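You operate a simulated robot arm through the tools that you are given. There is no shell and no other tool.

You run a simulated robot arm. Do the job below in one go: nothing can be reset, and whatever is moved stays where it is left.

JOB
Clamp valve 1, set the relief knob to HIGH and pressure test it.
Fine: on LOW the pump stops short of the green; wait for the display's word, then open the bench vent.

Only the result counts: the job must be done as asked and must still hold three seconds after the hand-in. Knocking over, shifting, dropping, spilling or breaking anything else fails it.

ROBOT AND FRAMES
A 7-joint arm with a two-finger parallel gripper, fixed in place. Base frame: the origin is on the floor under the middle of its stand, x ahead of it, y to its left, z up; the work surface is at about z = 850. Units: mm, degrees, N and s.
It reaches about 1247 mm from its shoulder. Its first joint turns from -132.0 to 132.0 degrees. Payload 3.91 kg.
Tool frame: the origin (TCP) lies between the finger pads and is the grasp point; the fingertips stand 30 mm ahead of it; z points along the fingers, y is the line along which they close. The gripper opens to 110 mm. The fingers are 20 mm wide and 10 mm thick; the gripper's body (48 by 112 mm) begins 55 mm behind the TCP.
Orientation is told as [roll, pitch, yaw] about the base's x, y, z axes, in that order, counted from this pose: with the fingers straight down and closing along the base's y, the tool's x points along the base's -x, its y along +y and its z along -z.

CONTROLS
- The arm moves only by the tool jog_arm. Its argument "rows" is one flat list of numbers, 7 for each row, row after row: the gripper command, from -1 (fully open) to 1 (shut), values between in proportion, then the shift along the tool's x, y, z in units of 20 mm (1.0 is 20 mm), then the turn, a rotation vector about the tool's x, y, z in units of 5 degrees (1.0 is 5 degrees). In form: [gripper, tx, ty, tz, ax, ay, az, gripper, tx, ty, tz, ax, ay, az, ...]. A call has 1 to 20 rows; each row shifts and turns the commanded pose from where the row before left it, along the tool's axes as they then stand. A call with a number of a shift or a turn outside -1 to 1 is refused whole. Each row takes 0.2 s and may step no farther than 50 mm and 8.6 degrees from the row before; otherwise, or with a gripper value out of range, the whole call is refused. A pose out of reach is approached as far as the arm can. The call stops where the force on the tool passes 90 N (or 10 N more than at its start, if that is more) or the arm is blocked; 0.2 s more then pass. Each finger travels about 108 mm/s and halts on what it meets, pressing with about 32 N; the grip force reading is that of the motor and also rises with nothing between the fingers. The clock runs only during rows and for 0.2 s after the last one: add rows that do not move to give the fingers time. It gives the time, the measured TCP pose, the force on the tool (base axes), the opening and the grip force at its end, in the units of the frame above (readings bear some noise), with the torque about the TCP (base axes, N m) and any sound that the robot's microphone picked up, and new pictures: "pictures" is both (left out), scene, wrist or none.
- Cameras (640 x 400 px; columns grow to the right, rows downward): "scene" is fixed at [220.7, 501.5, 1549.3]; the picture's right is [-0.23, -0.97, 0.00], its down [-0.58, 0.14, -0.80] and it looks along [0.78, -0.18, -0.60] (base axes); focal length 323 px, centre (320, 200). "wrist" rides on the gripper at [72, 17, -103] in the tool frame; the picture's right is [-0.23, 0.97, 0.00], its down [-0.76, -0.18, -0.62] and it looks along [-0.61, -0.14, 0.78] (tool axes); focal length 222 px, centre (320, 200). There is no depth. A picture from a camera that has moved, and an enlarged one, comes with that camera's place and axes in the base frame and with its lens.
- close_up(camera, box): a new picture of the part [left, top, right, bottom] of that camera's present view, enlarged. No time passes.
- sign_off(): hands the job in; it is judged then, once.

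Places have to be worked out from the pictures, the camera data and where the tool is seen. Open the gripper and draw the arm clear of the work before you hand the job in, unless the task says otherwise.

The tools are called after "Emit:" as name(argument=value, ...) on one line, values as JSON. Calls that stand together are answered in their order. jog_arm: Moves the arm, as the interface text tells. Its arguments: {"type":"object","properties":{"rows":{"type":"array","items":{"type":"number"}},"pictures":{"type":"string","enum":["both","scene","wrist","none"]}},"required":["rows"]} The other tools are called the same way: close_up (camera, box) takes an enlarged picture of a part of a camera's view; sign_off () hands the job in.

At the start:

```text
t: 0.0
ee_pos: [493.2, 113.8, 1302.2]
tcp_rot: [0.0, 0.1, 0.0]
wrist_force: [0.3, -1.0, 0.5]
ft_torque: [0.01, -0.01, -0.02]
width: 110.0
grasp_force: 0.0
```

scene: 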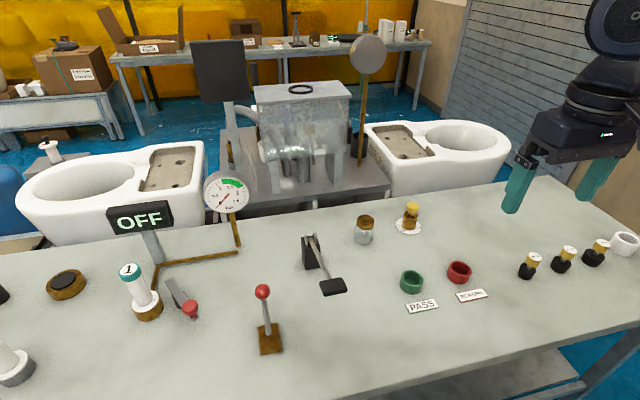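
wrist: 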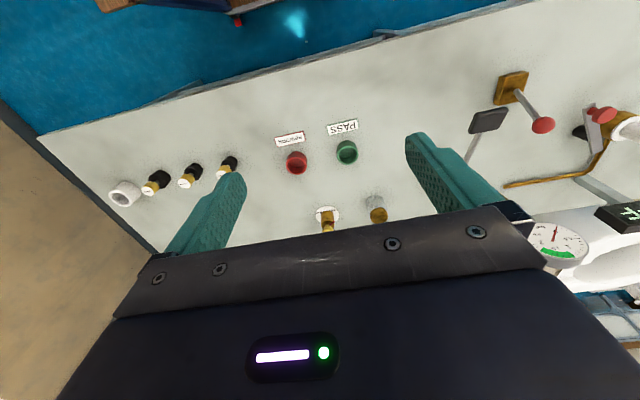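

I'll begin by looking closely at the bench: the fixture, gauge, levers and knobs seen in the scene picture.

Emit:
close_up(camera="scene", box=[80, 160, 300, 360])

Emit:
close_up(camera="scene", box=[230, 180, 450, 360])

Emit:
close_up(camera="scene", box=[390, 200, 640, 320])

Emit:
close_up(camera="scene", box=[0, 230, 120, 400])

```text
2.00 times, centred on (190, 260) of scene
camera zoom: at [220.7, 501.5, 1549.3], right [-0.23, -0.97, 0.0], down [-0.58, 0.14, -0.8], along [0.78, -0.18, -0.6], focal length 646 px, centre (580, 80)
```

zoom: 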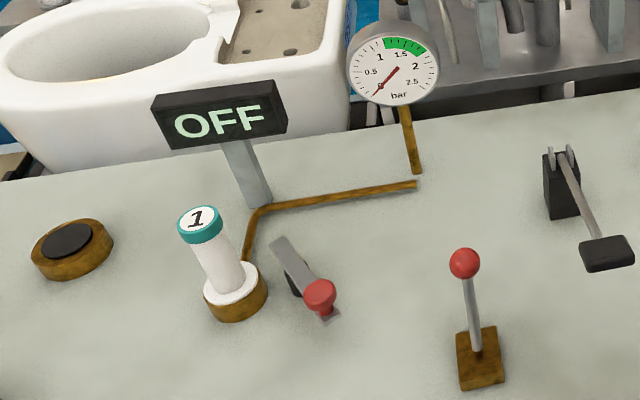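

```text
2.22 times, centred on (340, 270) of scene
camera zoom: at [220.7, 501.5, 1549.3], right [-0.23, -0.97, 0.0], down [-0.58, 0.14, -0.8], along [0.78, -0.18, -0.6], focal length 718 px, centre (276, 44)
```

zoom: 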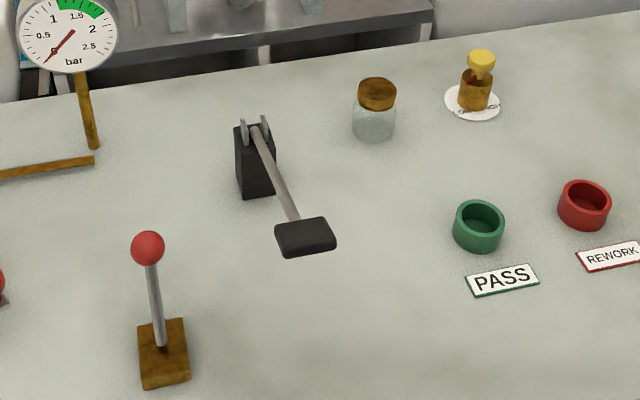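

```text
2.56 times, centred on (515, 260) of scene
camera zoom: at [220.7, 501.5, 1549.3], right [-0.23, -0.97, 0.0], down [-0.58, 0.14, -0.8], along [0.78, -0.18, -0.6], focal length 827 px, centre (-179, 46)
```

zoom: 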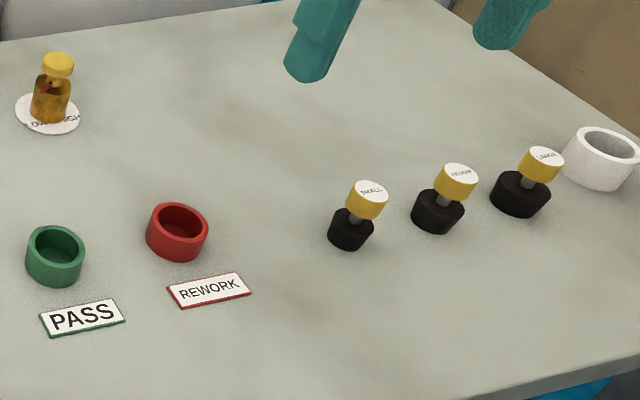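

```text
2.35 times, centred on (60, 315) of scene
camera zoom: at [220.7, 501.5, 1549.3], right [-0.23, -0.97, 0.0], down [-0.58, 0.14, -0.8], along [0.78, -0.18, -0.6], focal length 760 px, centre (932, -71)
```

zoom: 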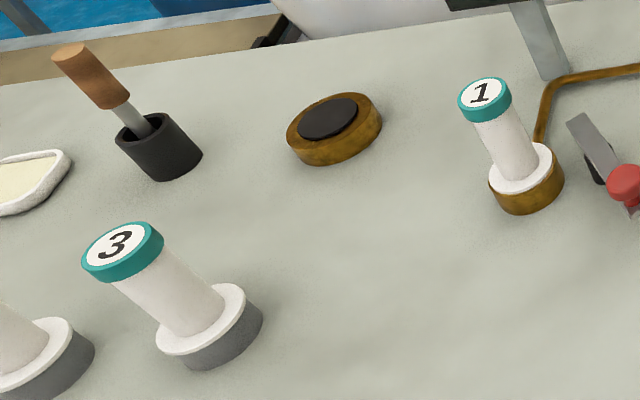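

The bench shows valve 1 already on the brass seat beside a grey toggle clamp with a red knob, a red-ball lever, a black-pad lever, and a dial knob marked LOW/HIGH at about (930, 44). I'll move the arm above and short of the dial knob so the wrist camera can look at it.

Emit:
jog_arm(rows=[-1, -0.96, -0.13, 0.75, 0, 0, 0, -1, -0.96, -0.13, 0.75, 0, 0, 0, -1, -0.96, -0.13, 0.75, 0, 0, 0, -1, -0.96, -0.13, 0.75, 0, 0, 0, -1, -0.96, -0.13, 0.75, 0, 0, 0, -1, -0.96, -0.13, 0.75, 0, 0, 0, -1, -0.96, -0.13, 0.75, 0, 0, 0, -1, -0.96, -0.13, 0.75, 0, 0, 0, -1, -0.96, -0.13, 0.75, 0, 0, 0, -1, -0.96, -0.13, 0.75, 0, 0, 0, -1, -0.96, -0.13, 0.75, 0, 0, 0, -1, -0.96, -0.13, 0.75, 0, 0, 0, -1, -0.96, -0.13, 0.75, 0, 0, 0, -1, -0.96, -0.13, 0.75, 0, 0, 0, -1, -0.96, -0.13, 0.75, 0, 0, 0, -1, 0, 0, 0, 0, 0, 0])

```text
t: 3.4
ee_pos: [779.7, 76.3, 1078.9]
tcp_rot: [0.0, 0.0, 0.0]
wrist_force: [0.3, -0.6, 0.4]
ft_torque: [0.01, 0.01, 0.0]
width: 110.1
grasp_force: 0.0
camera wrist: at [707.6, 92.6, 1180.6], right [0.23, 0.97, 0.0], down [0.76, -0.18, 0.62], along [0.61, -0.14, -0.78], focal length 222 px, centre (320, 200)
```

scene: 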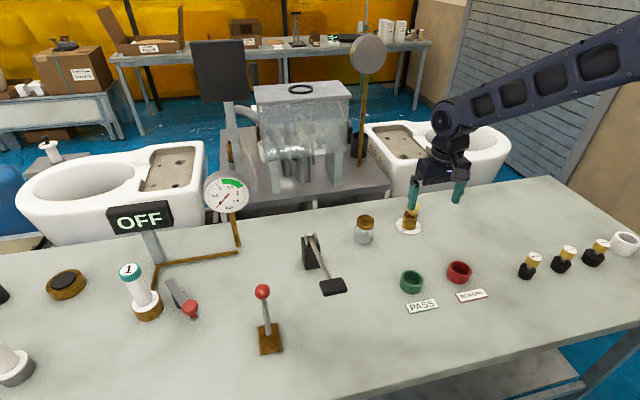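
wrist: 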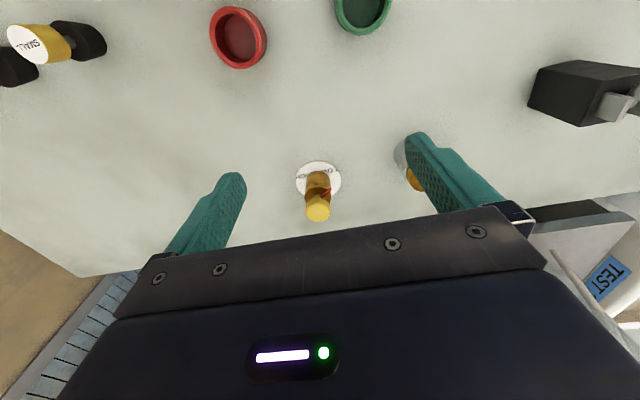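

Emit:
close_up(camera="wrist", box=[270, 140, 370, 230])

Emit:
close_up(camera="scene", box=[380, 190, 440, 245])

```text
4.44 times, centred on (320, 185) of wrist
camera zoom: at [707.6, 92.6, 1180.6], right [0.23, 0.97, 0.0], down [0.76, -0.18, 0.62], along [0.61, -0.14, -0.78], focal length 987 px, centre (320, 267)
```

zoom: 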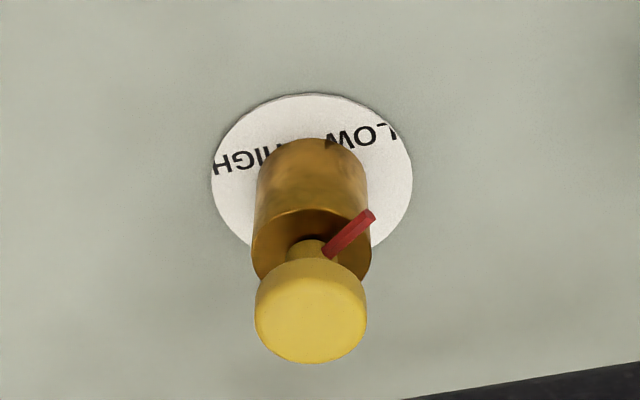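

```text
7.27 times, centred on (410, 218) of scene
camera zoom: at [220.7, 501.5, 1549.3], right [-0.23, -0.97, 0.0], down [-0.58, 0.14, -0.8], along [0.78, -0.18, -0.6], focal length 2349 px, centre (-334, 73)
```

zoom: 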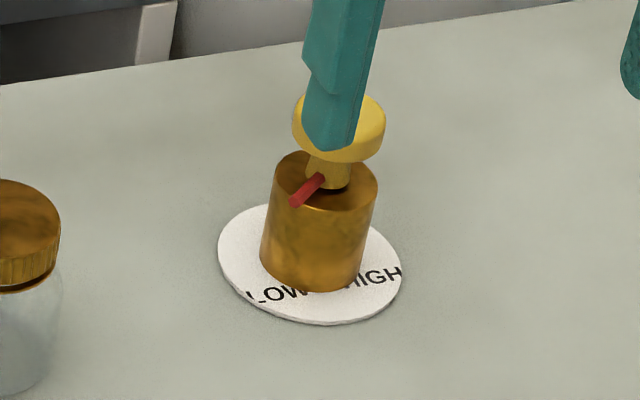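

The knob is at about (920, 41) with its top at z ≈ 929 and its red pointer toward LOW (about 120°). HIGH lies at about 240°, so it needs roughly +120° of yaw. I'll move above the knob and pre-rotate the gripper by -60°.

Emit:
jog_arm(rows=[-1, -0.877, -0.22, 0.49, 0, 0, 0, -1, -0.877, -0.22, 0.49, 0, 0, 0, -1, -0.877, -0.22, 0.49, 0, 0, 0, -1, -0.877, -0.22, 0.49, 0, 0, 0, -1, -0.877, -0.22, 0.49, 0, 0, 0, -1, -0.877, -0.22, 0.49, 0, 0, 0, -1, -0.877, -0.22, 0.49, 0, 0, 0, -1, -0.877, -0.22, 0.49, 0, 0, 0, -1, 0, 0, 0, 0, 0, 1, -1, 0, 0, 0, 0, 0, 1, -1, 0, 0, 0, 0, 0, 1, -1, 0, 0, 0, 0, 0, 1, -1, 0, 0, 0, 0, 0, 1, -1, 0, 0, 0, 0, 0, 1, -1, 0, 0, 0, 0, 0, 1, -1, 0, 0, 0, 0, 0, 1, -1, 0, 0, 0, 0, 0, 1, -1, 0, 0, 0, 0, 0, 1, -1, 0, 0, 0, 0, 0, 1, -1, 0, 0, 0, 0, 0, 1])

```text
t: 7.6
ee_pos: [921.9, 39.7, 998.0]
tcp_rot: [0.0, 0.0, -60.1]
wrist_force: [0.2, 0.7, -0.4]
ft_torque: [0.02, 0.0, 0.03]
width: 110.1
grasp_force: 0.0
camera wrist: at [900.6, 110.5, 1102.3], right [0.96, 0.29, 0.0], down [0.23, -0.75, 0.62], along [0.18, -0.6, -0.78], focal length 222 px, centre (320, 200)
```

scene: 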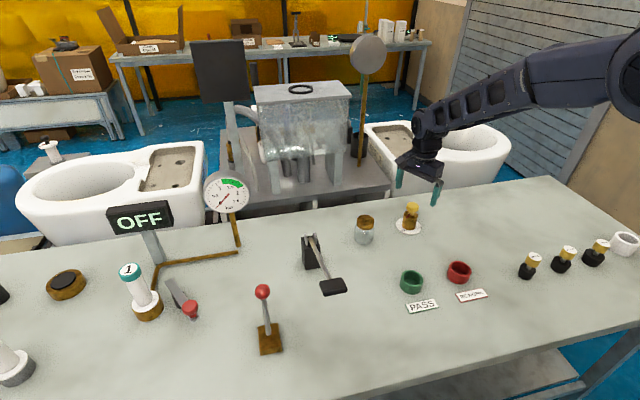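
wrist: 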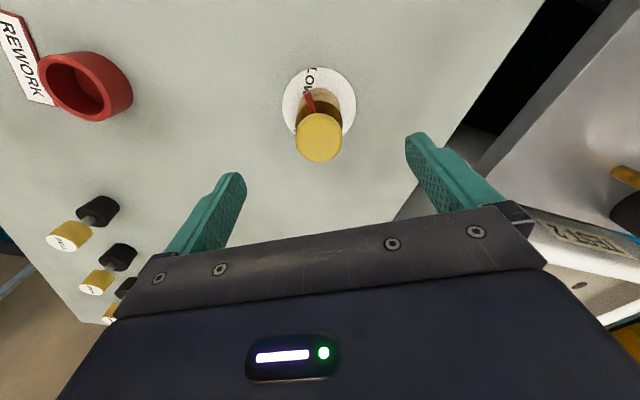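

The knob is centred at about (920, 39), within 2 mm of the TCP. I'll check its shape once more before descending.

Emit:
close_up(camera="wrist", box=[260, 50, 380, 170])

Emit:
close_up(camera="scene", box=[385, 190, 435, 245])

```text
3.33 times, centred on (320, 110) of wrist
camera zoom: at [900.6, 110.5, 1102.3], right [0.96, 0.29, 0.0], down [0.23, -0.75, 0.62], along [0.18, -0.6, -0.78], focal length 740 px, centre (320, 500)
```

zoom: 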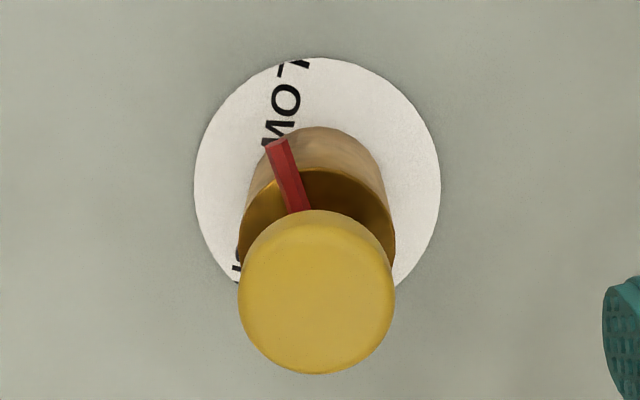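

```text
7.27 times, centred on (410, 218) of scene
camera zoom: at [220.7, 501.5, 1549.3], right [-0.23, -0.97, 0.0], down [-0.58, 0.14, -0.8], along [0.78, -0.18, -0.6], focal length 2349 px, centre (-334, 73)
```

zoom: 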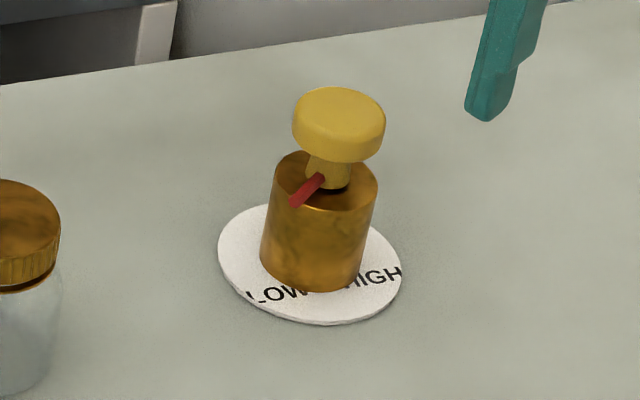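

The disc spans about z 917–929 and the pointer is perpendicular to the finger line. I'll lower the fingertips to z ≈ 909 around the disc and close gently.

Emit:
jog_arm(rows=[-1, 0.02, -0.08, 0.95, 0, 0, 0, -1, 0, 0, 1, 0, 0, 0, -1, 0, 0, 1, 0, 0, 0, -1, 0, 0, 0, 0, 0, 0, 1, 0, 0, 0, 0, 0, 0, 1, 0, 0, 0, 0, 0, 0, 1, 0, 0, 0, 0, 0, 0])

```text
t: 9.2
ee_pos: [919.8, 38.9, 940.7]
tcp_rot: [0.0, 0.0, -60.1]
wrist_force: [6.1, 2.8, -1.8]
ft_torque: [-0.02, -0.22, 0.02]
width: 37.1
grasp_force: 45.6
camera wrist: at [899.6, 110.3, 1043.3], right [0.96, 0.29, 0.0], down [0.23, -0.75, 0.62], along [0.18, -0.6, -0.78], focal length 222 px, centre (320, 200)
```

scene: 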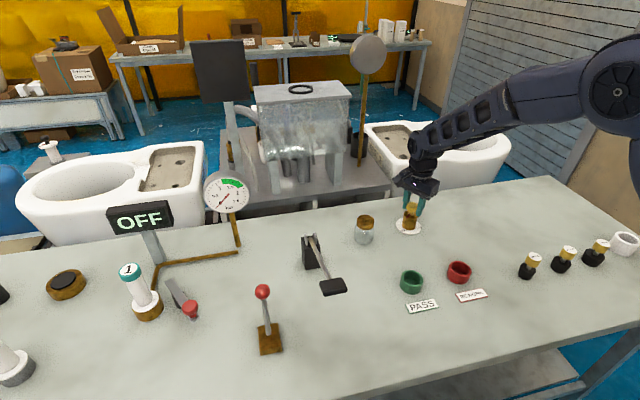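
wrist: 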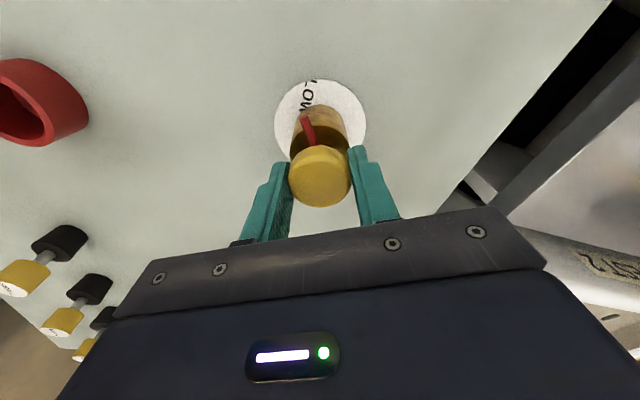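

The knob is gripped at 37 mm wide with a side load of about 6 N. I'll turn it +40° in yaw first and check that the pointer follows.

Emit:
jog_arm(rows=[1, 0, 0, 0, 0, 0, -1, 1, 0, 0, 0, 0, 0, -1, 1, 0, 0, 0, 0, 0, -1, 1, 0, 0, 0, 0, 0, -1, 1, 0, 0, 0, 0, 0, -1, 1, 0, 0, 0, 0, 0, -1, 1, 0, 0, 0, 0, 0, -1, 1, 0, 0, 0, 0, 0, -1])

```text
t: 11.0
ee_pos: [921.0, 39.4, 939.8]
tcp_rot: [0.0, -0.1, -19.9]
wrist_force: [14.5, 11.4, 12.3]
ft_torque: [0.12, -0.71, -0.01]
width: 37.5
grasp_force: 44.8
camera wrist: at [859.0, 79.9, 1043.2], right [0.55, 0.84, 0.0], down [0.66, -0.43, 0.62], along [0.52, -0.34, -0.78], focal length 222 px, centre (320, 200)
```

scene: 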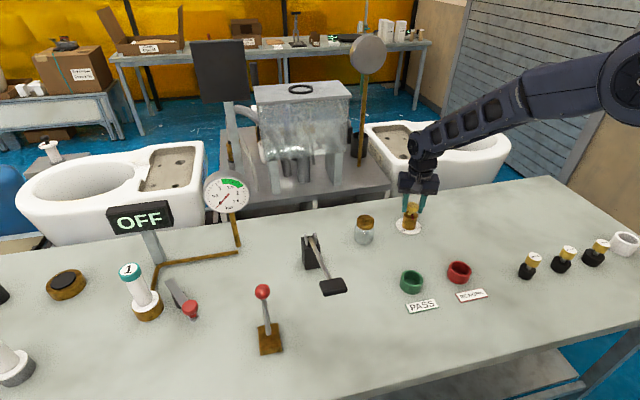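
wrist: 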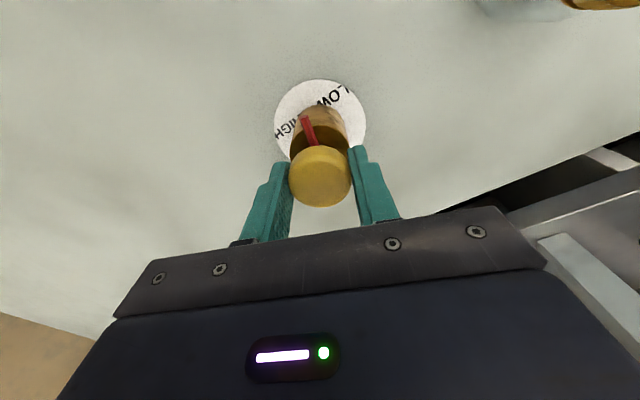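

The pointer follows the gripper and has moved from LOW toward HIGH. I'll continue another 40° with a small offset to ease the side load.

Emit:
jog_arm(rows=[1, -0.03, 0.06, 0.02, 0, 0, -1, 1, 0, 0, 0, 0, 0, -1, 1, 0, 0, 0, 0, 0, -1, 1, 0, 0, 0, 0, 0, -1, 1, 0, 0, 0, 0, 0, -1, 1, 0, 0, 0, 0, 0, -1, 1, 0, 0, 0, 0, 0, -1, 1, 0, 0, 0, 0, 0, -1])

Emit:
close_up(camera="wrist", box=[260, 70, 380, 210])

```text
t: 12.8
ee_pos: [921.6, 40.5, 940.1]
tcp_rot: [0.0, -0.1, 20.1]
wrist_force: [7.1, 0.0, 23.8]
ft_torque: [0.18, 0.0, 0.0]
width: 37.4
grasp_force: 45.0
camera wrist: at [847.4, 30.8, 1043.0], right [-0.12, 0.99, 0.0], down [0.78, 0.09, 0.62], along [0.62, 0.08, -0.78], focal length 222 px, centre (320, 200)
```

scene: 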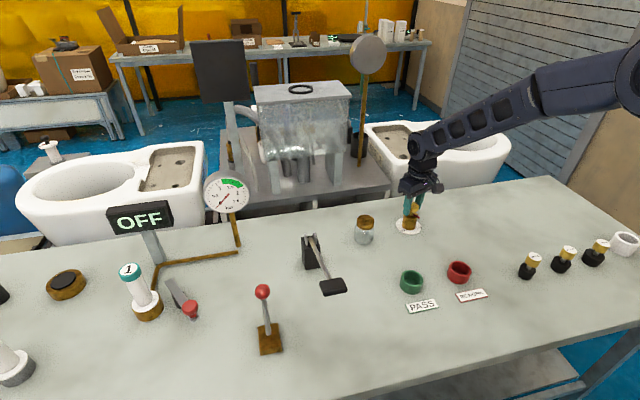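
wrist: 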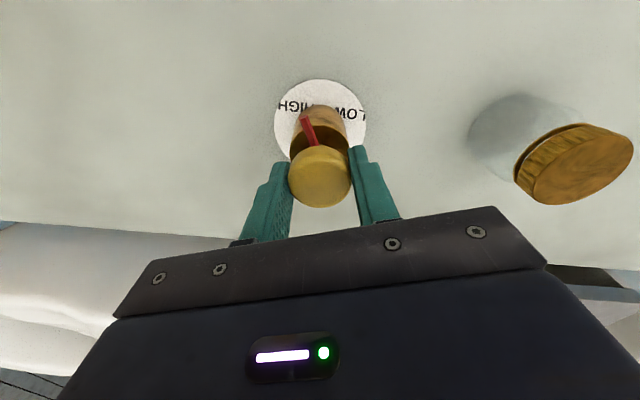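

```text
2.86 times, centred on (320, 140) of wrist
camera zoom: at [847.4, 30.8, 1043.0], right [-0.12, 0.99, 0.0], down [0.78, 0.09, 0.62], along [0.62, 0.08, -0.78], focal length 635 px, centre (320, 371)
```

zoom: 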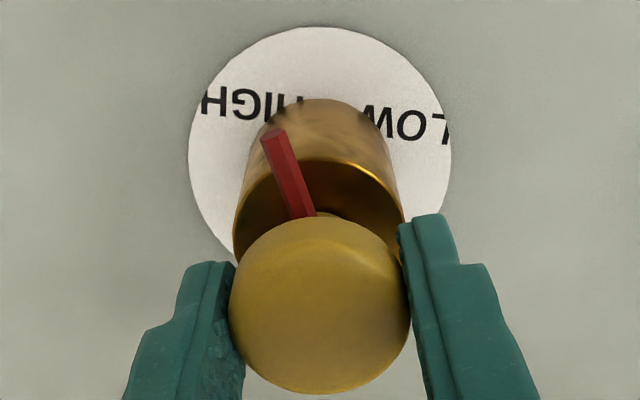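

The pointer is past the middle and moving to HIGH. I'll turn another 40°, easing up about 1 mm because the z force has risen to 24 N.

Emit:
jog_arm(rows=[1, -0.02, 0, -0.06, 0, 0, -1, 1, 0, 0, 0, 0, 0, -1, 1, 0, 0, 0, 0, 0, -1, 1, 0, 0, 0, 0, 0, -1, 1, 0, 0, 0, 0, 0, -1, 1, 0, 0, 0, 0, 0, -1, 1, 0, 0, 0, 0, 0, -1, 1, 0, 0, 0, 0, 0, -1])

Emit:
close_up(camera="wrist", box=[260, 70, 380, 210])

Emit:
close_up(camera="scene", box=[385, 190, 435, 245])

```text
t: 14.6
ee_pos: [920.4, 40.1, 939.6]
tcp_rot: [0.2, 0.1, 60.1]
wrist_force: [-1.9, 3.5, -3.5]
ft_torque: [0.08, -0.03, -0.67]
width: 37.3
grasp_force: 45.2
camera wrist: at [870.7, -14.4, 1043.1], right [-0.73, 0.68, 0.0], down [0.53, 0.57, 0.62], along [0.42, 0.46, -0.78], focal length 222 px, centre (320, 200)
```

scene: 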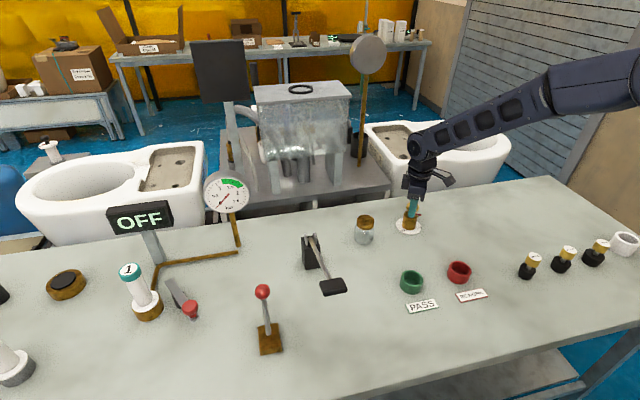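
wrist: 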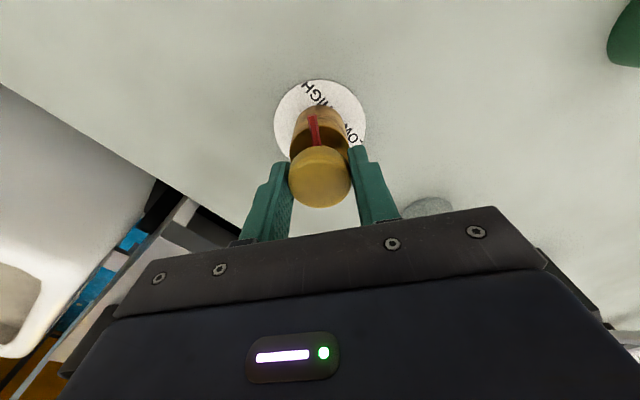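

```text
2.86 times, centred on (320, 140) of wrist
camera zoom: at [870.7, -14.4, 1043.1], right [-0.73, 0.68, 0.0], down [0.53, 0.57, 0.62], along [0.42, 0.46, -0.78], focal length 635 px, centre (320, 371)
```

zoom: 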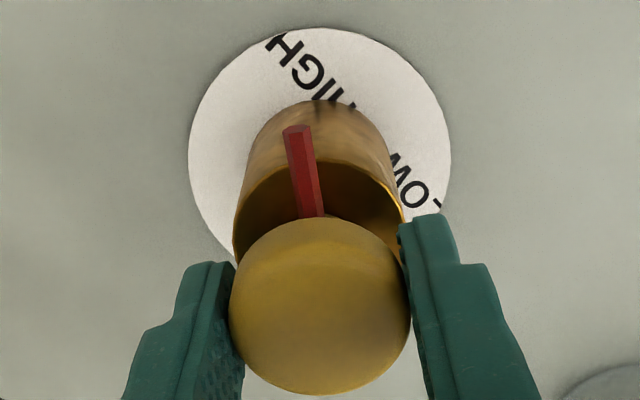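

```text
7.27 times, centred on (410, 218) of scene
camera zoom: at [220.7, 501.5, 1549.3], right [-0.23, -0.97, 0.0], down [-0.58, 0.14, -0.8], along [0.78, -0.18, -0.6], focal length 2349 px, centre (-334, 73)
```

zoom: 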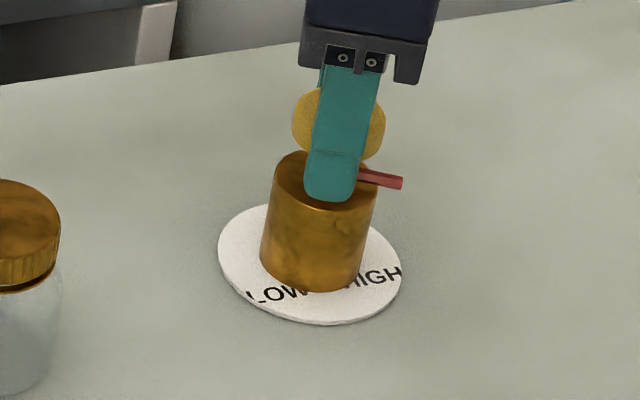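

The pointer now points at HIGH (about 237–240°), and the -0.67 N m torque with a slight slip suggests it is at its stop. I'll open, rise straight up and check it.

Emit:
jog_arm(rows=[-1, 0, 0, 0, 0, 0, 0, -1, 0, 0, 0, 0, 0, 0, -1, 0, 0, 0, 0, 0, 0, -1, 0, 0, -1, 0, 0, 0, -1, 0, 0, -1, 0, 0, 0, -1, 0, 0, -1, 0, 0, 0, -1, 0, 0, -1, 0, 0, 0, -1, 0, 0, -1, 0, 0, 0, -1, 0, 0, 0, 0, 0, 0])

Emit:
close_up(camera="scene", box=[385, 190, 435, 245])

Emit:
close_up(camera="wrist", box=[240, 30, 400, 180])

```text
t: 16.6
ee_pos: [922.7, 40.5, 1041.6]
tcp_rot: [0.1, 0.0, 59.9]
wrist_force: [1.2, 0.1, -0.9]
ft_torque: [0.0, 0.01, 0.0]
width: 109.9
grasp_force: 0.0
camera wrist: at [872.8, -14.6, 1144.2], right [-0.73, 0.68, 0.0], down [0.53, 0.57, 0.62], along [0.43, 0.46, -0.78], focal length 222 px, centre (320, 200)
```

scene: 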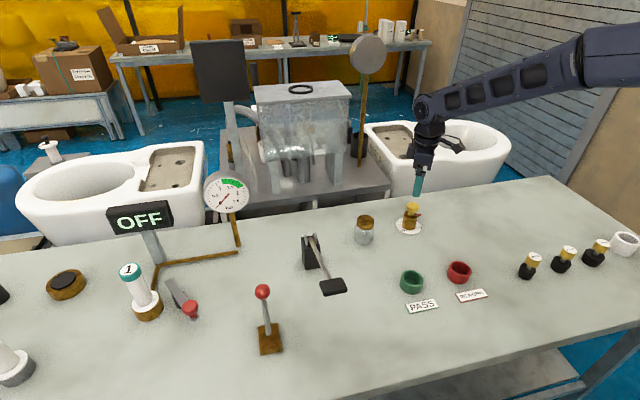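
wrist: 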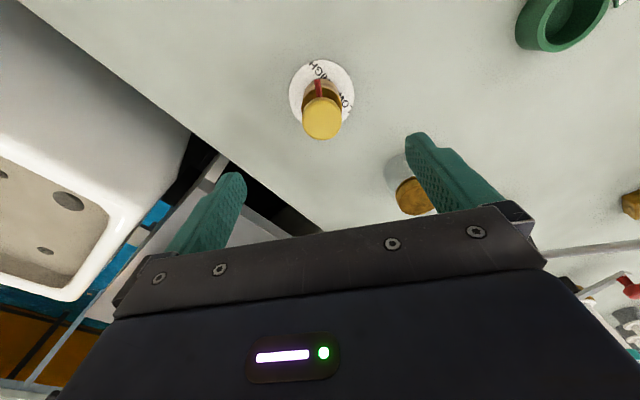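

```text
7.27 times, centred on (410, 218) of scene
camera zoom: at [220.7, 501.5, 1549.3], right [-0.23, -0.97, 0.0], down [-0.58, 0.14, -0.8], along [0.78, -0.18, -0.6], focal length 2349 px, centre (-334, 73)
```

zoom: 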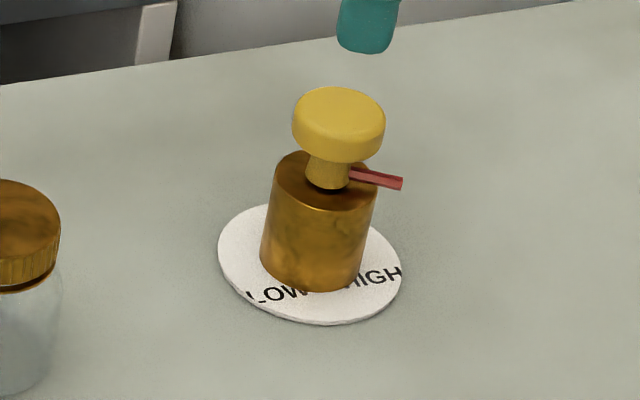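

```text
2.67 times, centred on (320, 105) of wrist
camera zoom: at [872.8, -14.6, 1144.2], right [-0.73, 0.68, 0.0], down [0.53, 0.57, 0.62], along [0.43, 0.46, -0.78], focal length 592 px, centre (320, 453)
```

zoom: 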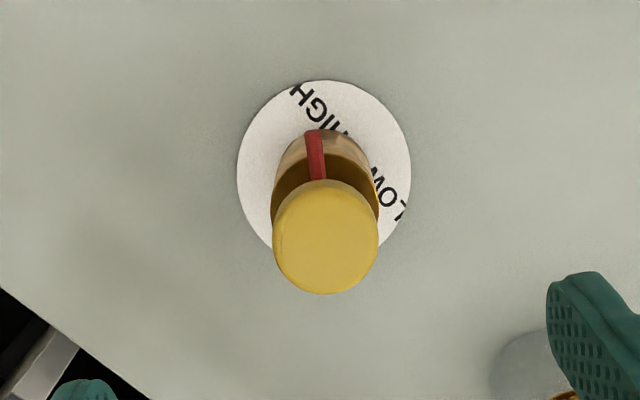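

The knob stands at HIGH with the pointer over the word. Next I'll rise, turn the tool back to zero yaw and travel toward the levers to inspect them.

Emit:
jog_arm(rows=[-1, 0, 0, -0.7, 0, 0, 1, -1, 0, 0, -0.7, 0, 0, 1, -1, 0, 0, -0.7, 0, 0, 1, -1, 0, 0, -0.7, 0, 0, 1, -1, 0, 0, -0.7, 0, 0, 1, -1, 0, 0, -0.7, 0, 0, 1, -1, 0, 0, -0.7, 0, 0, 1, -1, 0, 0, -0.7, 0, 0, 1, -1, 0, 0, -0.7, 0, 0, 1, -1, 0, 0, -0.7, 0, 0, 1, -1, 0, 0, -0.7, 0, 0, 1, -1, 0, 0, -0.7, 0, 0, 1, -1, 0.9, 1, 0, 0, 0, 0, -1, 0.9, 1, 0, 0, 0, 0, -1, 0.9, 1, 0, 0, 0, 0, -1, 0.9, 1, 0, 0, 0, 0, -1, 0.9, 1, 0, 0, 0, 0, -1, 0.9, 1, 0, 0, 0, 0, -1, 0.9, 1, 0, 0, 0, 0, -1, 0.9, 1, 0, 0, 0, 0], pictures="none")

Emit:
jog_arm(rows=[-1, 0.9, 1, 0, 0, 0, 0, -1, 0.9, 1, 0, 0, 0, 0, -1, 0.9, 1, 0, 0, 0, 0, -1, 0.9, 1, 0, 0, 0, 0, -1, 0.9, 1, 0, 0, 0, 0, -1, 0.9, 1, 0, 0, 0, 0, -1, 0.9, 1, 0, 0, 0, 0, -1, 0.9, 1, 0, 0, 0, 0, -1, 0.9, 1, 0, 0, 0, 0, -1, 0.9, 1, 0, 0, 0, 0, -1, 0, 0, 0, 0, 0, 0])

```text
t: 20.8
ee_pos: [775.6, 200.2, 1209.3]
tcp_rot: [-0.1, 0.0, -0.1]
wrist_force: [1.0, 0.5, 0.0]
ft_torque: [0.01, 0.04, 0.02]
width: 110.1
grasp_force: 0.1
```

```text
t: 23.2
ee_pos: [598.4, 401.0, 1207.0]
tcp_rot: [0.1, 0.0, -0.1]
wrist_force: [0.8, -0.5, -0.2]
ft_torque: [-0.02, 0.03, 0.04]
width: 110.0
grasp_force: 0.1
camera wrist: at [526.1, 417.0, 1311.5], right [0.23, 0.97, 0.0], down [0.76, -0.18, 0.62], along [0.61, -0.14, -0.78], focal length 222 px, centre (320, 200)
```

scene: 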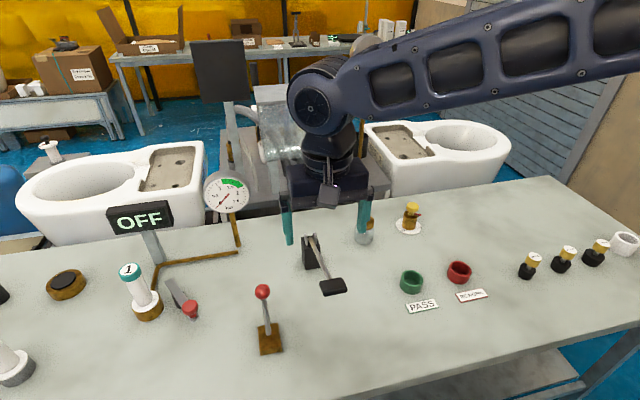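
wrist: 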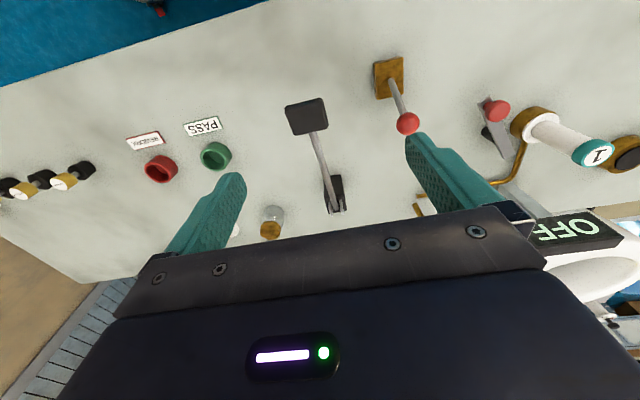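

Emit:
close_up(camera="wrist", box=[270, 50, 430, 220])

Emit:
close_up(camera="wrist", box=[440, 70, 640, 220])

Emit:
close_up(camera="wrist", box=[130, 0, 290, 100])

Emit:
close_up(camera="scene", box=[130, 240, 230, 340])

Emit:
close_up(camera="scene", box=[240, 220, 360, 360])

```text
2.35 times, centred on (350, 135) of wrist
camera zoom: at [526.1, 417.0, 1311.5], right [0.23, 0.97, 0.0], down [0.76, -0.18, 0.62], along [0.61, -0.14, -0.78], focal length 523 px, centre (249, 353)
```

zoom: 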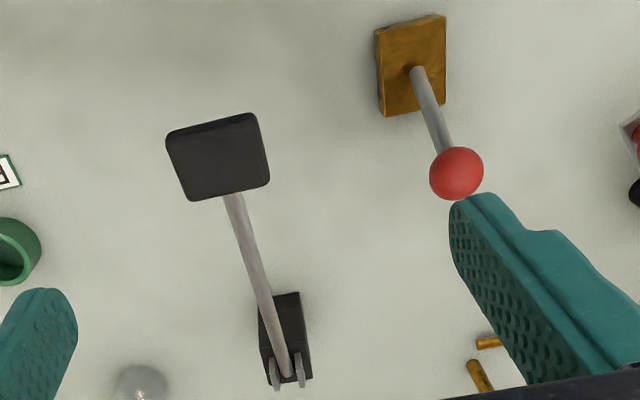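

```text
2.67 times, centred on (540, 145) of wrist
camera zoom: at [526.1, 417.0, 1311.5], right [0.23, 0.97, 0.0], down [0.76, -0.18, 0.62], along [0.61, -0.14, -0.78], focal length 592 px, centre (-267, 347)
```

zoom: 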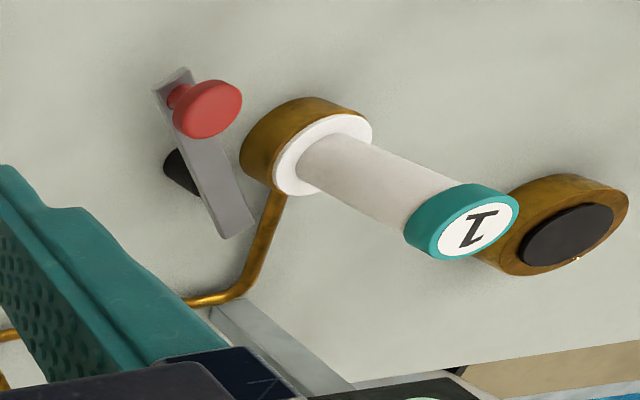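

```text
4.00 times, centred on (210, 50) of wrist
camera zoom: at [526.1, 417.0, 1311.5], right [0.23, 0.97, 0.0], down [0.76, -0.18, 0.62], along [0.61, -0.14, -0.78], focal length 888 px, centre (760, 800)
```

zoom: 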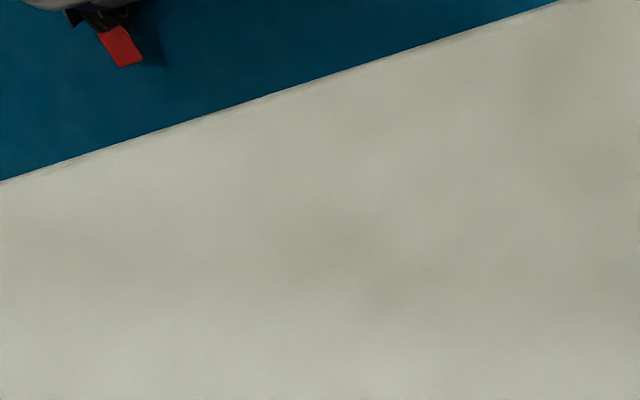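

```text
4.00 times, centred on (180, 290) of scene
camera zoom: at [220.7, 501.5, 1549.3], right [-0.23, -0.97, 0.0], down [-0.58, 0.14, -0.8], along [0.78, -0.18, -0.6], focal length 1292 px, centre (880, -160)
```

zoom: 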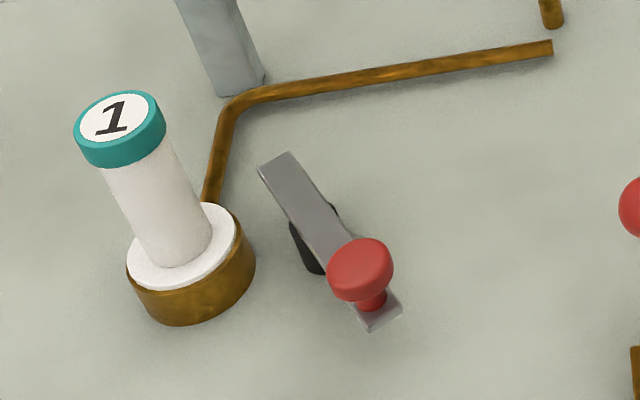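

```text
2.86 times, centred on (300, 290) of scene
camera zoom: at [220.7, 501.5, 1549.3], right [-0.23, -0.97, 0.0], down [-0.58, 0.14, -0.8], along [0.78, -0.18, -0.6], focal length 923 px, centre (377, -57)
```

zoom: 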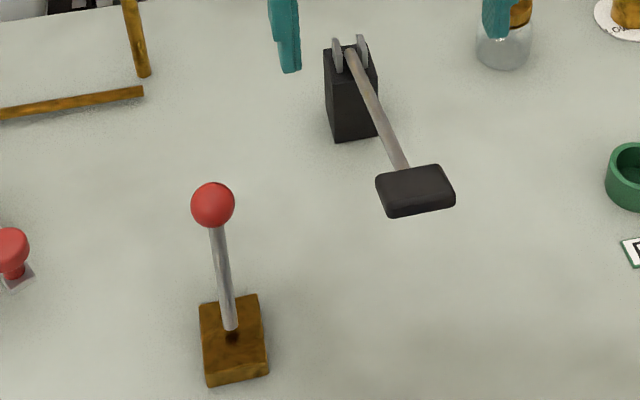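

The clamp bar is at z ≈ 886, running from its knob end (704, 683) to its tip (838, 758) on a pivot near (785, 729), with the valve axis near (784, 803). I'll move the arm over there for a closer look before touching it.

Emit:
jog_arm(rows=[-1, -0.12, 1, 0.28, 0, 0, 0, -1, -0.12, 1, 0.28, 0, 0, 0, -1, -0.12, 1, 0.28, 0, 0, 0, -1, -0.12, 1, 0.28, 0, 0, 0, -1, -0.12, 1, 0.28, 0, 0, 0, -1, -0.12, 1, 0.28, 0, 0, 0, -1, -0.12, 1, 0.28, 0, 0, 0, -1, -0.12, 1, 0.28, 0, 0, 0, -1, -0.12, 1, 0.28, 0, 0, 0, -1, -0.12, 1, 0.28, 0, 0, 0, -1, -0.12, 1, 0.28, 0, 0, 0, -1, -0.12, 1, 0.28, 0, 0, 0, -1, -0.12, 1, 0.28, 0, 0, 0, -1, -0.12, 1, 0.28, 0, 0, 0, -1, -0.12, 1, 0.28, 0, 0, 0, -1, -0.12, 1, 0.28, 0, 0, 0, -1, -0.12, 1, 0.28, 0, 0, 0, -1, 0, 0, 0, 0, 0, 0])

```text
t: 27.0
ee_pos: [638.2, 739.9, 1114.1]
tcp_rot: [0.0, 0.0, 0.1]
wrist_force: [0.0, -0.5, -0.4]
ft_torque: [0.0, -0.02, 0.0]
width: 110.0
grasp_force: 0.1
camera wrist: at [567.0, 756.9, 1216.9], right [0.23, 0.97, 0.0], down [0.76, -0.18, 0.62], along [0.61, -0.14, -0.78], focal length 222 px, centre (320, 200)
```

scene: 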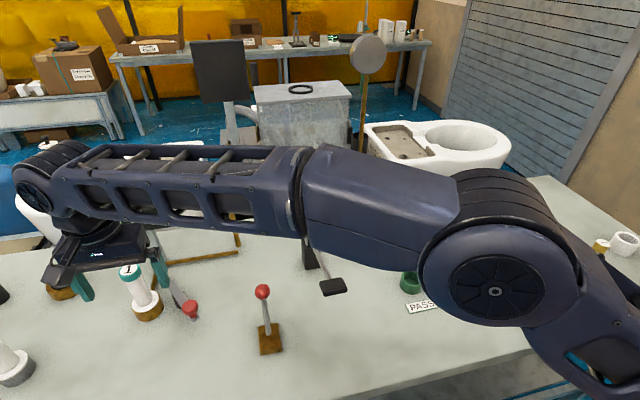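
wrist: 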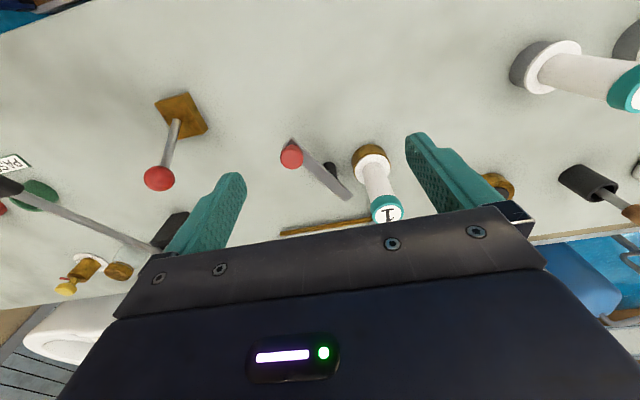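

Emit:
close_up(camera="wrist", box=[270, 120, 410, 230])

Emit:
close_up(camera="wrist", box=[470, 30, 640, 220])

Emit:
close_up(camera="wrist", box=[130, 80, 250, 200])

```text
3.64 times, centred on (340, 175) of wrist
camera zoom: at [567.0, 756.9, 1216.9], right [0.23, 0.97, 0.0], down [0.76, -0.18, 0.62], along [0.61, -0.14, -0.78], focal length 808 px, centre (247, 291)
```

zoom: 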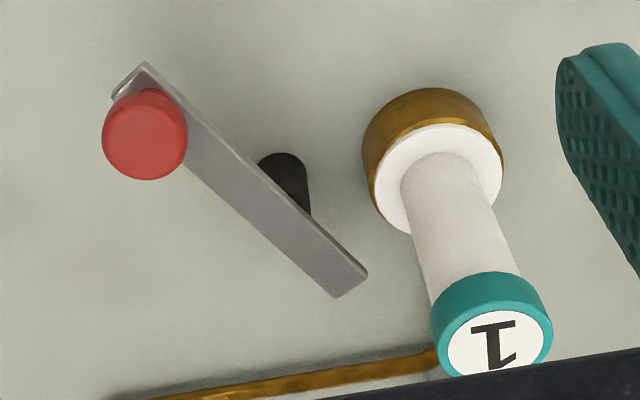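

```text
2.11 times, centred on (555, 125) of wrist
camera zoom: at [567.0, 756.9, 1216.9], right [0.23, 0.97, 0.0], down [0.76, -0.18, 0.62], along [0.61, -0.14, -0.78], focal length 468 px, centre (-175, 358)
```

zoom: 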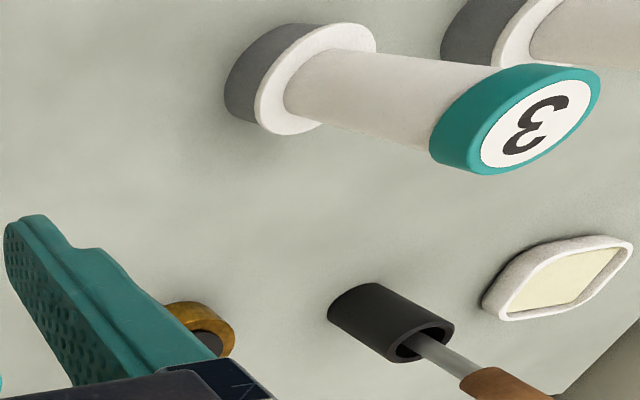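

```text
3.33 times, centred on (190, 140) of wrist
camera zoom: at [567.0, 756.9, 1216.9], right [0.23, 0.97, 0.0], down [0.76, -0.18, 0.62], along [0.61, -0.14, -0.78], focal length 740 px, centre (753, 400)
```

zoom: 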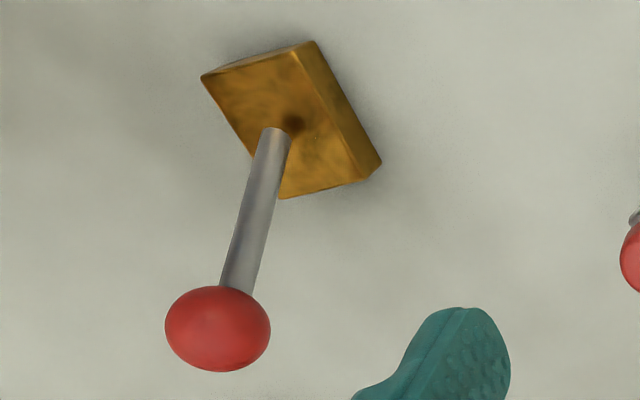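

The knob sits near (708, 683) with its top at z ≈ 933, and the bar lies at about 29°. I'll hover above the knob with the fingers turned to close across the bar (yaw ≈ 29°) and refine its position.

Emit:
jog_arm(rows=[-1, -0.583, -0.475, 0.867, 0, 0, 0, -1, -0.583, -0.475, 0.867, 0, 0, 0, -1, -0.583, -0.475, 0.867, 0, 0, 0, -1, -0.583, -0.475, 0.867, 0, 0, 0, -1, -0.583, -0.475, 0.867, 0, 0, 0, -1, -0.583, -0.475, 0.867, 0, 0, 0, -1, 0, 0, 0, 0, 0, -0.98, -1, 0, 0, 0, 0, 0, -0.98, -1, 0, 0, 0, 0, 0, -0.98, -1, 0, 0, 0, 0, 0, -0.98, -1, 0, 0, 0, 0, 0, -0.98, -1, 0, 0, 0, 0, 0, -0.98, -1, 0, 0, 0, 0, 0, 0])

Emit:
close_up(camera="wrist", box=[230, 60, 410, 220])

```text
t: 29.8
ee_pos: [708.4, 682.8, 1008.8]
tcp_rot: [0.1, 0.0, 29.5]
wrist_force: [-0.4, 0.0, 0.7]
ft_torque: [-0.01, 0.01, 0.0]
width: 110.2
grasp_force: 0.1
camera wrist: at [637.3, 662.2, 1112.5], right [-0.28, 0.96, 0.0], down [0.75, 0.22, 0.62], along [0.6, 0.17, -0.78], focal length 222 px, centre (320, 200)
```

scene: 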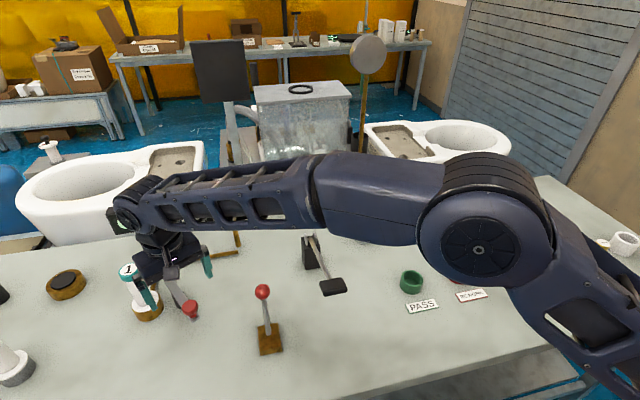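
wrist: 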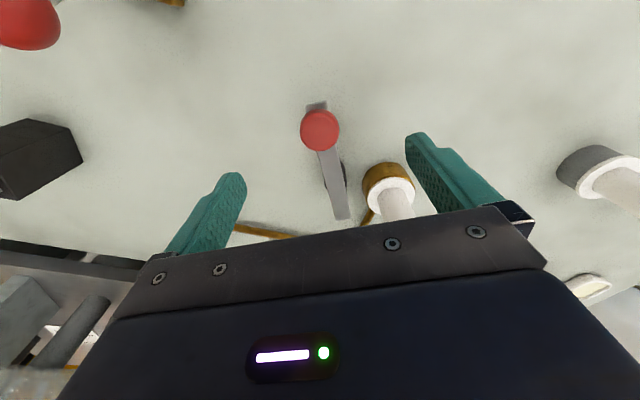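

```text
2.50 times, centred on (320, 140) of wrist
camera zoom: at [637.3, 662.2, 1112.5], right [-0.28, 0.96, 0.0], down [0.75, 0.22, 0.62], along [0.6, 0.17, -0.78], focal length 555 px, centre (320, 350)
```

zoom: 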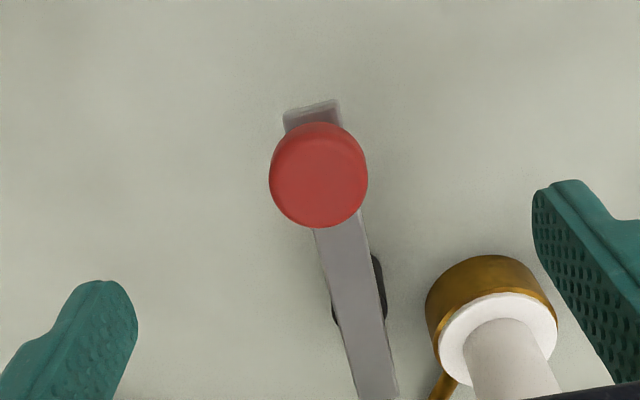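

The knob top is at about (707, 681), diameter about 33 mm, and the pivot is about 87 mm from it along the bar. I'll lower the fingers around the knob, keeping the tips about 17 mm above the bar, and close.

Emit:
jog_arm(rows=[-1, 0.1, -0.04, 0.9, 0, 0, 0, -1, 0, 0, 0.9, 0, 0, 0, -1, 0, 0, 0.9, 0, 0, 0, -1, 0, 0, 0.9, 0, 0, 0, -1, 0, 0, 0, 0, 0, 0, 1, 0, 0, 0, 0, 0, 0, 1, 0, 0, 0, 0, 0, 0, 1, 0, 0, 0, 0, 0, 0])

Emit:
close_up(camera="wrist", box=[230, 60, 410, 220])

Emit:
close_up(camera="scene", box=[120, 220, 240, 340])

```text
t: 31.6
ee_pos: [706.8, 680.6, 938.2]
tcp_rot: [0.0, 0.0, 29.4]
wrist_force: [-1.6, -1.3, 0.4]
ft_torque: [0.05, 0.03, -0.07]
width: 33.4
grasp_force: 45.1
camera wrist: at [637.2, 660.3, 1040.7], right [-0.28, 0.96, 0.0], down [0.75, 0.22, 0.62], along [0.6, 0.17, -0.78], focal length 222 px, centre (320, 200)
```

scene: 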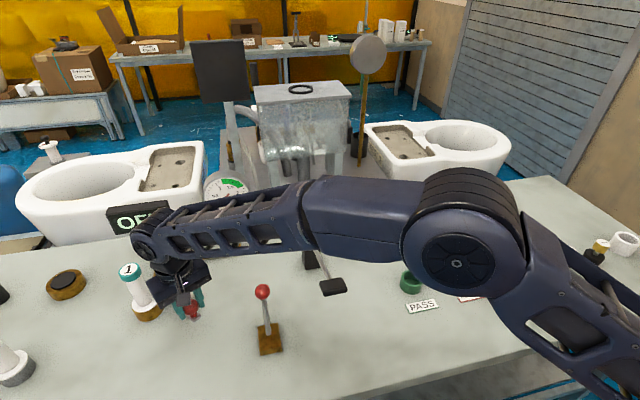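
wrist: 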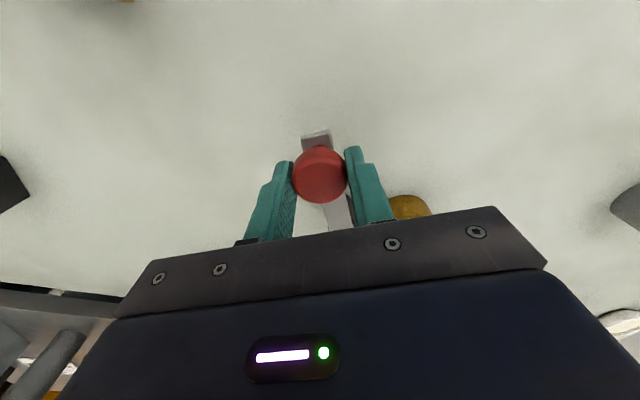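

```text
2.50 times, centred on (320, 140) of wrist
camera zoom: at [637.2, 660.3, 1040.7], right [-0.28, 0.96, 0.0], down [0.75, 0.22, 0.62], along [0.6, 0.17, -0.78], focal length 555 px, centre (320, 350)
```

zoom: 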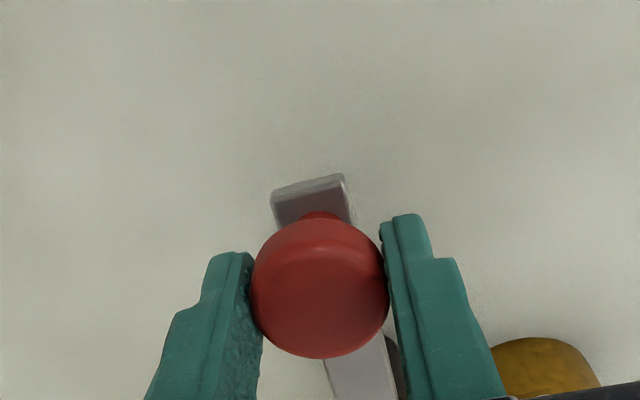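

```text
3.33 times, centred on (180, 280) of scene
camera zoom: at [220.7, 501.5, 1549.3], right [-0.23, -0.97, 0.0], down [-0.58, 0.14, -0.8], along [0.78, -0.18, -0.6], focal length 1076 px, centre (787, -67)
```

zoom: 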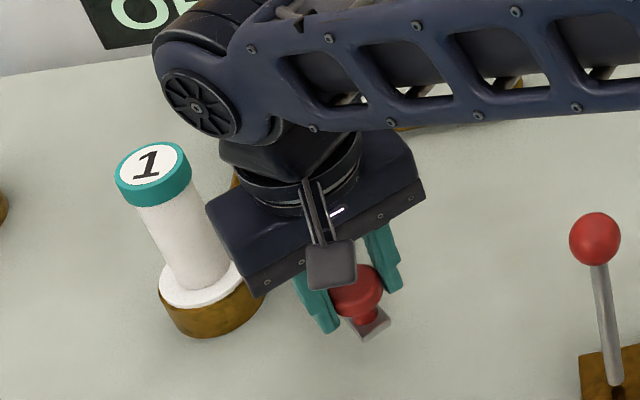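

The knob is held at 33.4 mm. I'll start swinging it counter-clockwise around the pivot, 20° first while turning the tool with the bar, and watch the forces.

Emit:
jog_arm(rows=[1, -0.0164, -0.376, 0, 0, 0, -1, 1, -0.0164, -0.376, 0, 0, 0, -1, 1, -0.0164, -0.376, 0, 0, 0, -1, 1, -0.0164, -0.376, 0, 0, 0, -1])

Emit:
close_up(camera="wrist", box=[230, 60, 410, 220])

```text
t: 32.6
ee_pos: [725.8, 659.3, 938.3]
tcp_rot: [0.0, -0.2, 49.5]
wrist_force: [14.3, 18.9, 1.4]
ft_torque: [0.44, -0.14, -0.02]
width: 33.2
grasp_force: 44.8
camera wrist: at [667.7, 614.5, 1040.5], right [-0.59, 0.81, 0.0], down [0.63, 0.46, 0.62], along [0.5, 0.37, -0.78], focal length 222 px, centre (320, 200)
```

scene: 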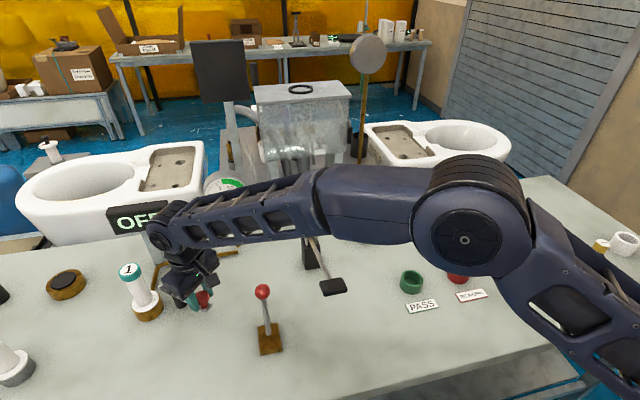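
wrist: 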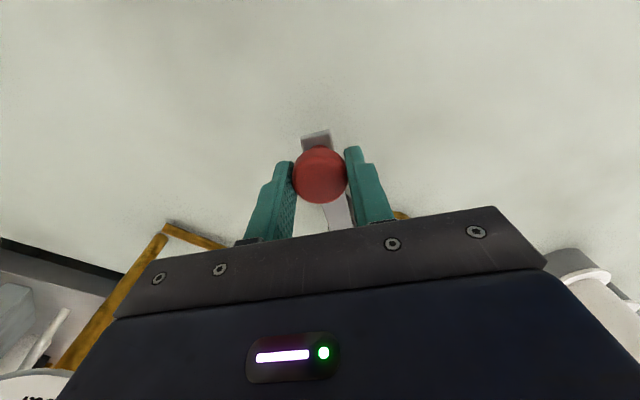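

```text
2.50 times, centred on (320, 140) of wrist
camera zoom: at [667.7, 614.5, 1040.5], right [-0.59, 0.81, 0.0], down [0.63, 0.46, 0.62], along [0.5, 0.37, -0.78], focal length 555 px, centre (320, 350)
```

zoom: 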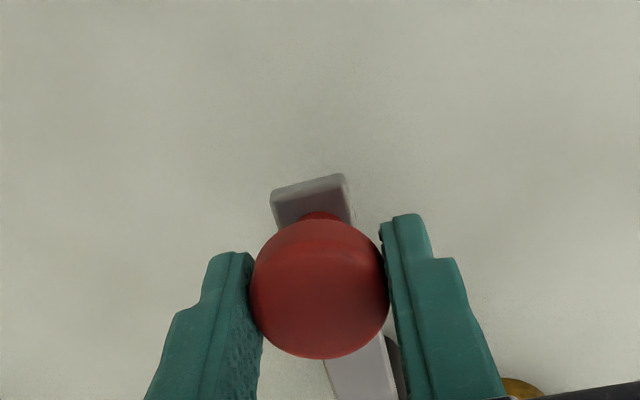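

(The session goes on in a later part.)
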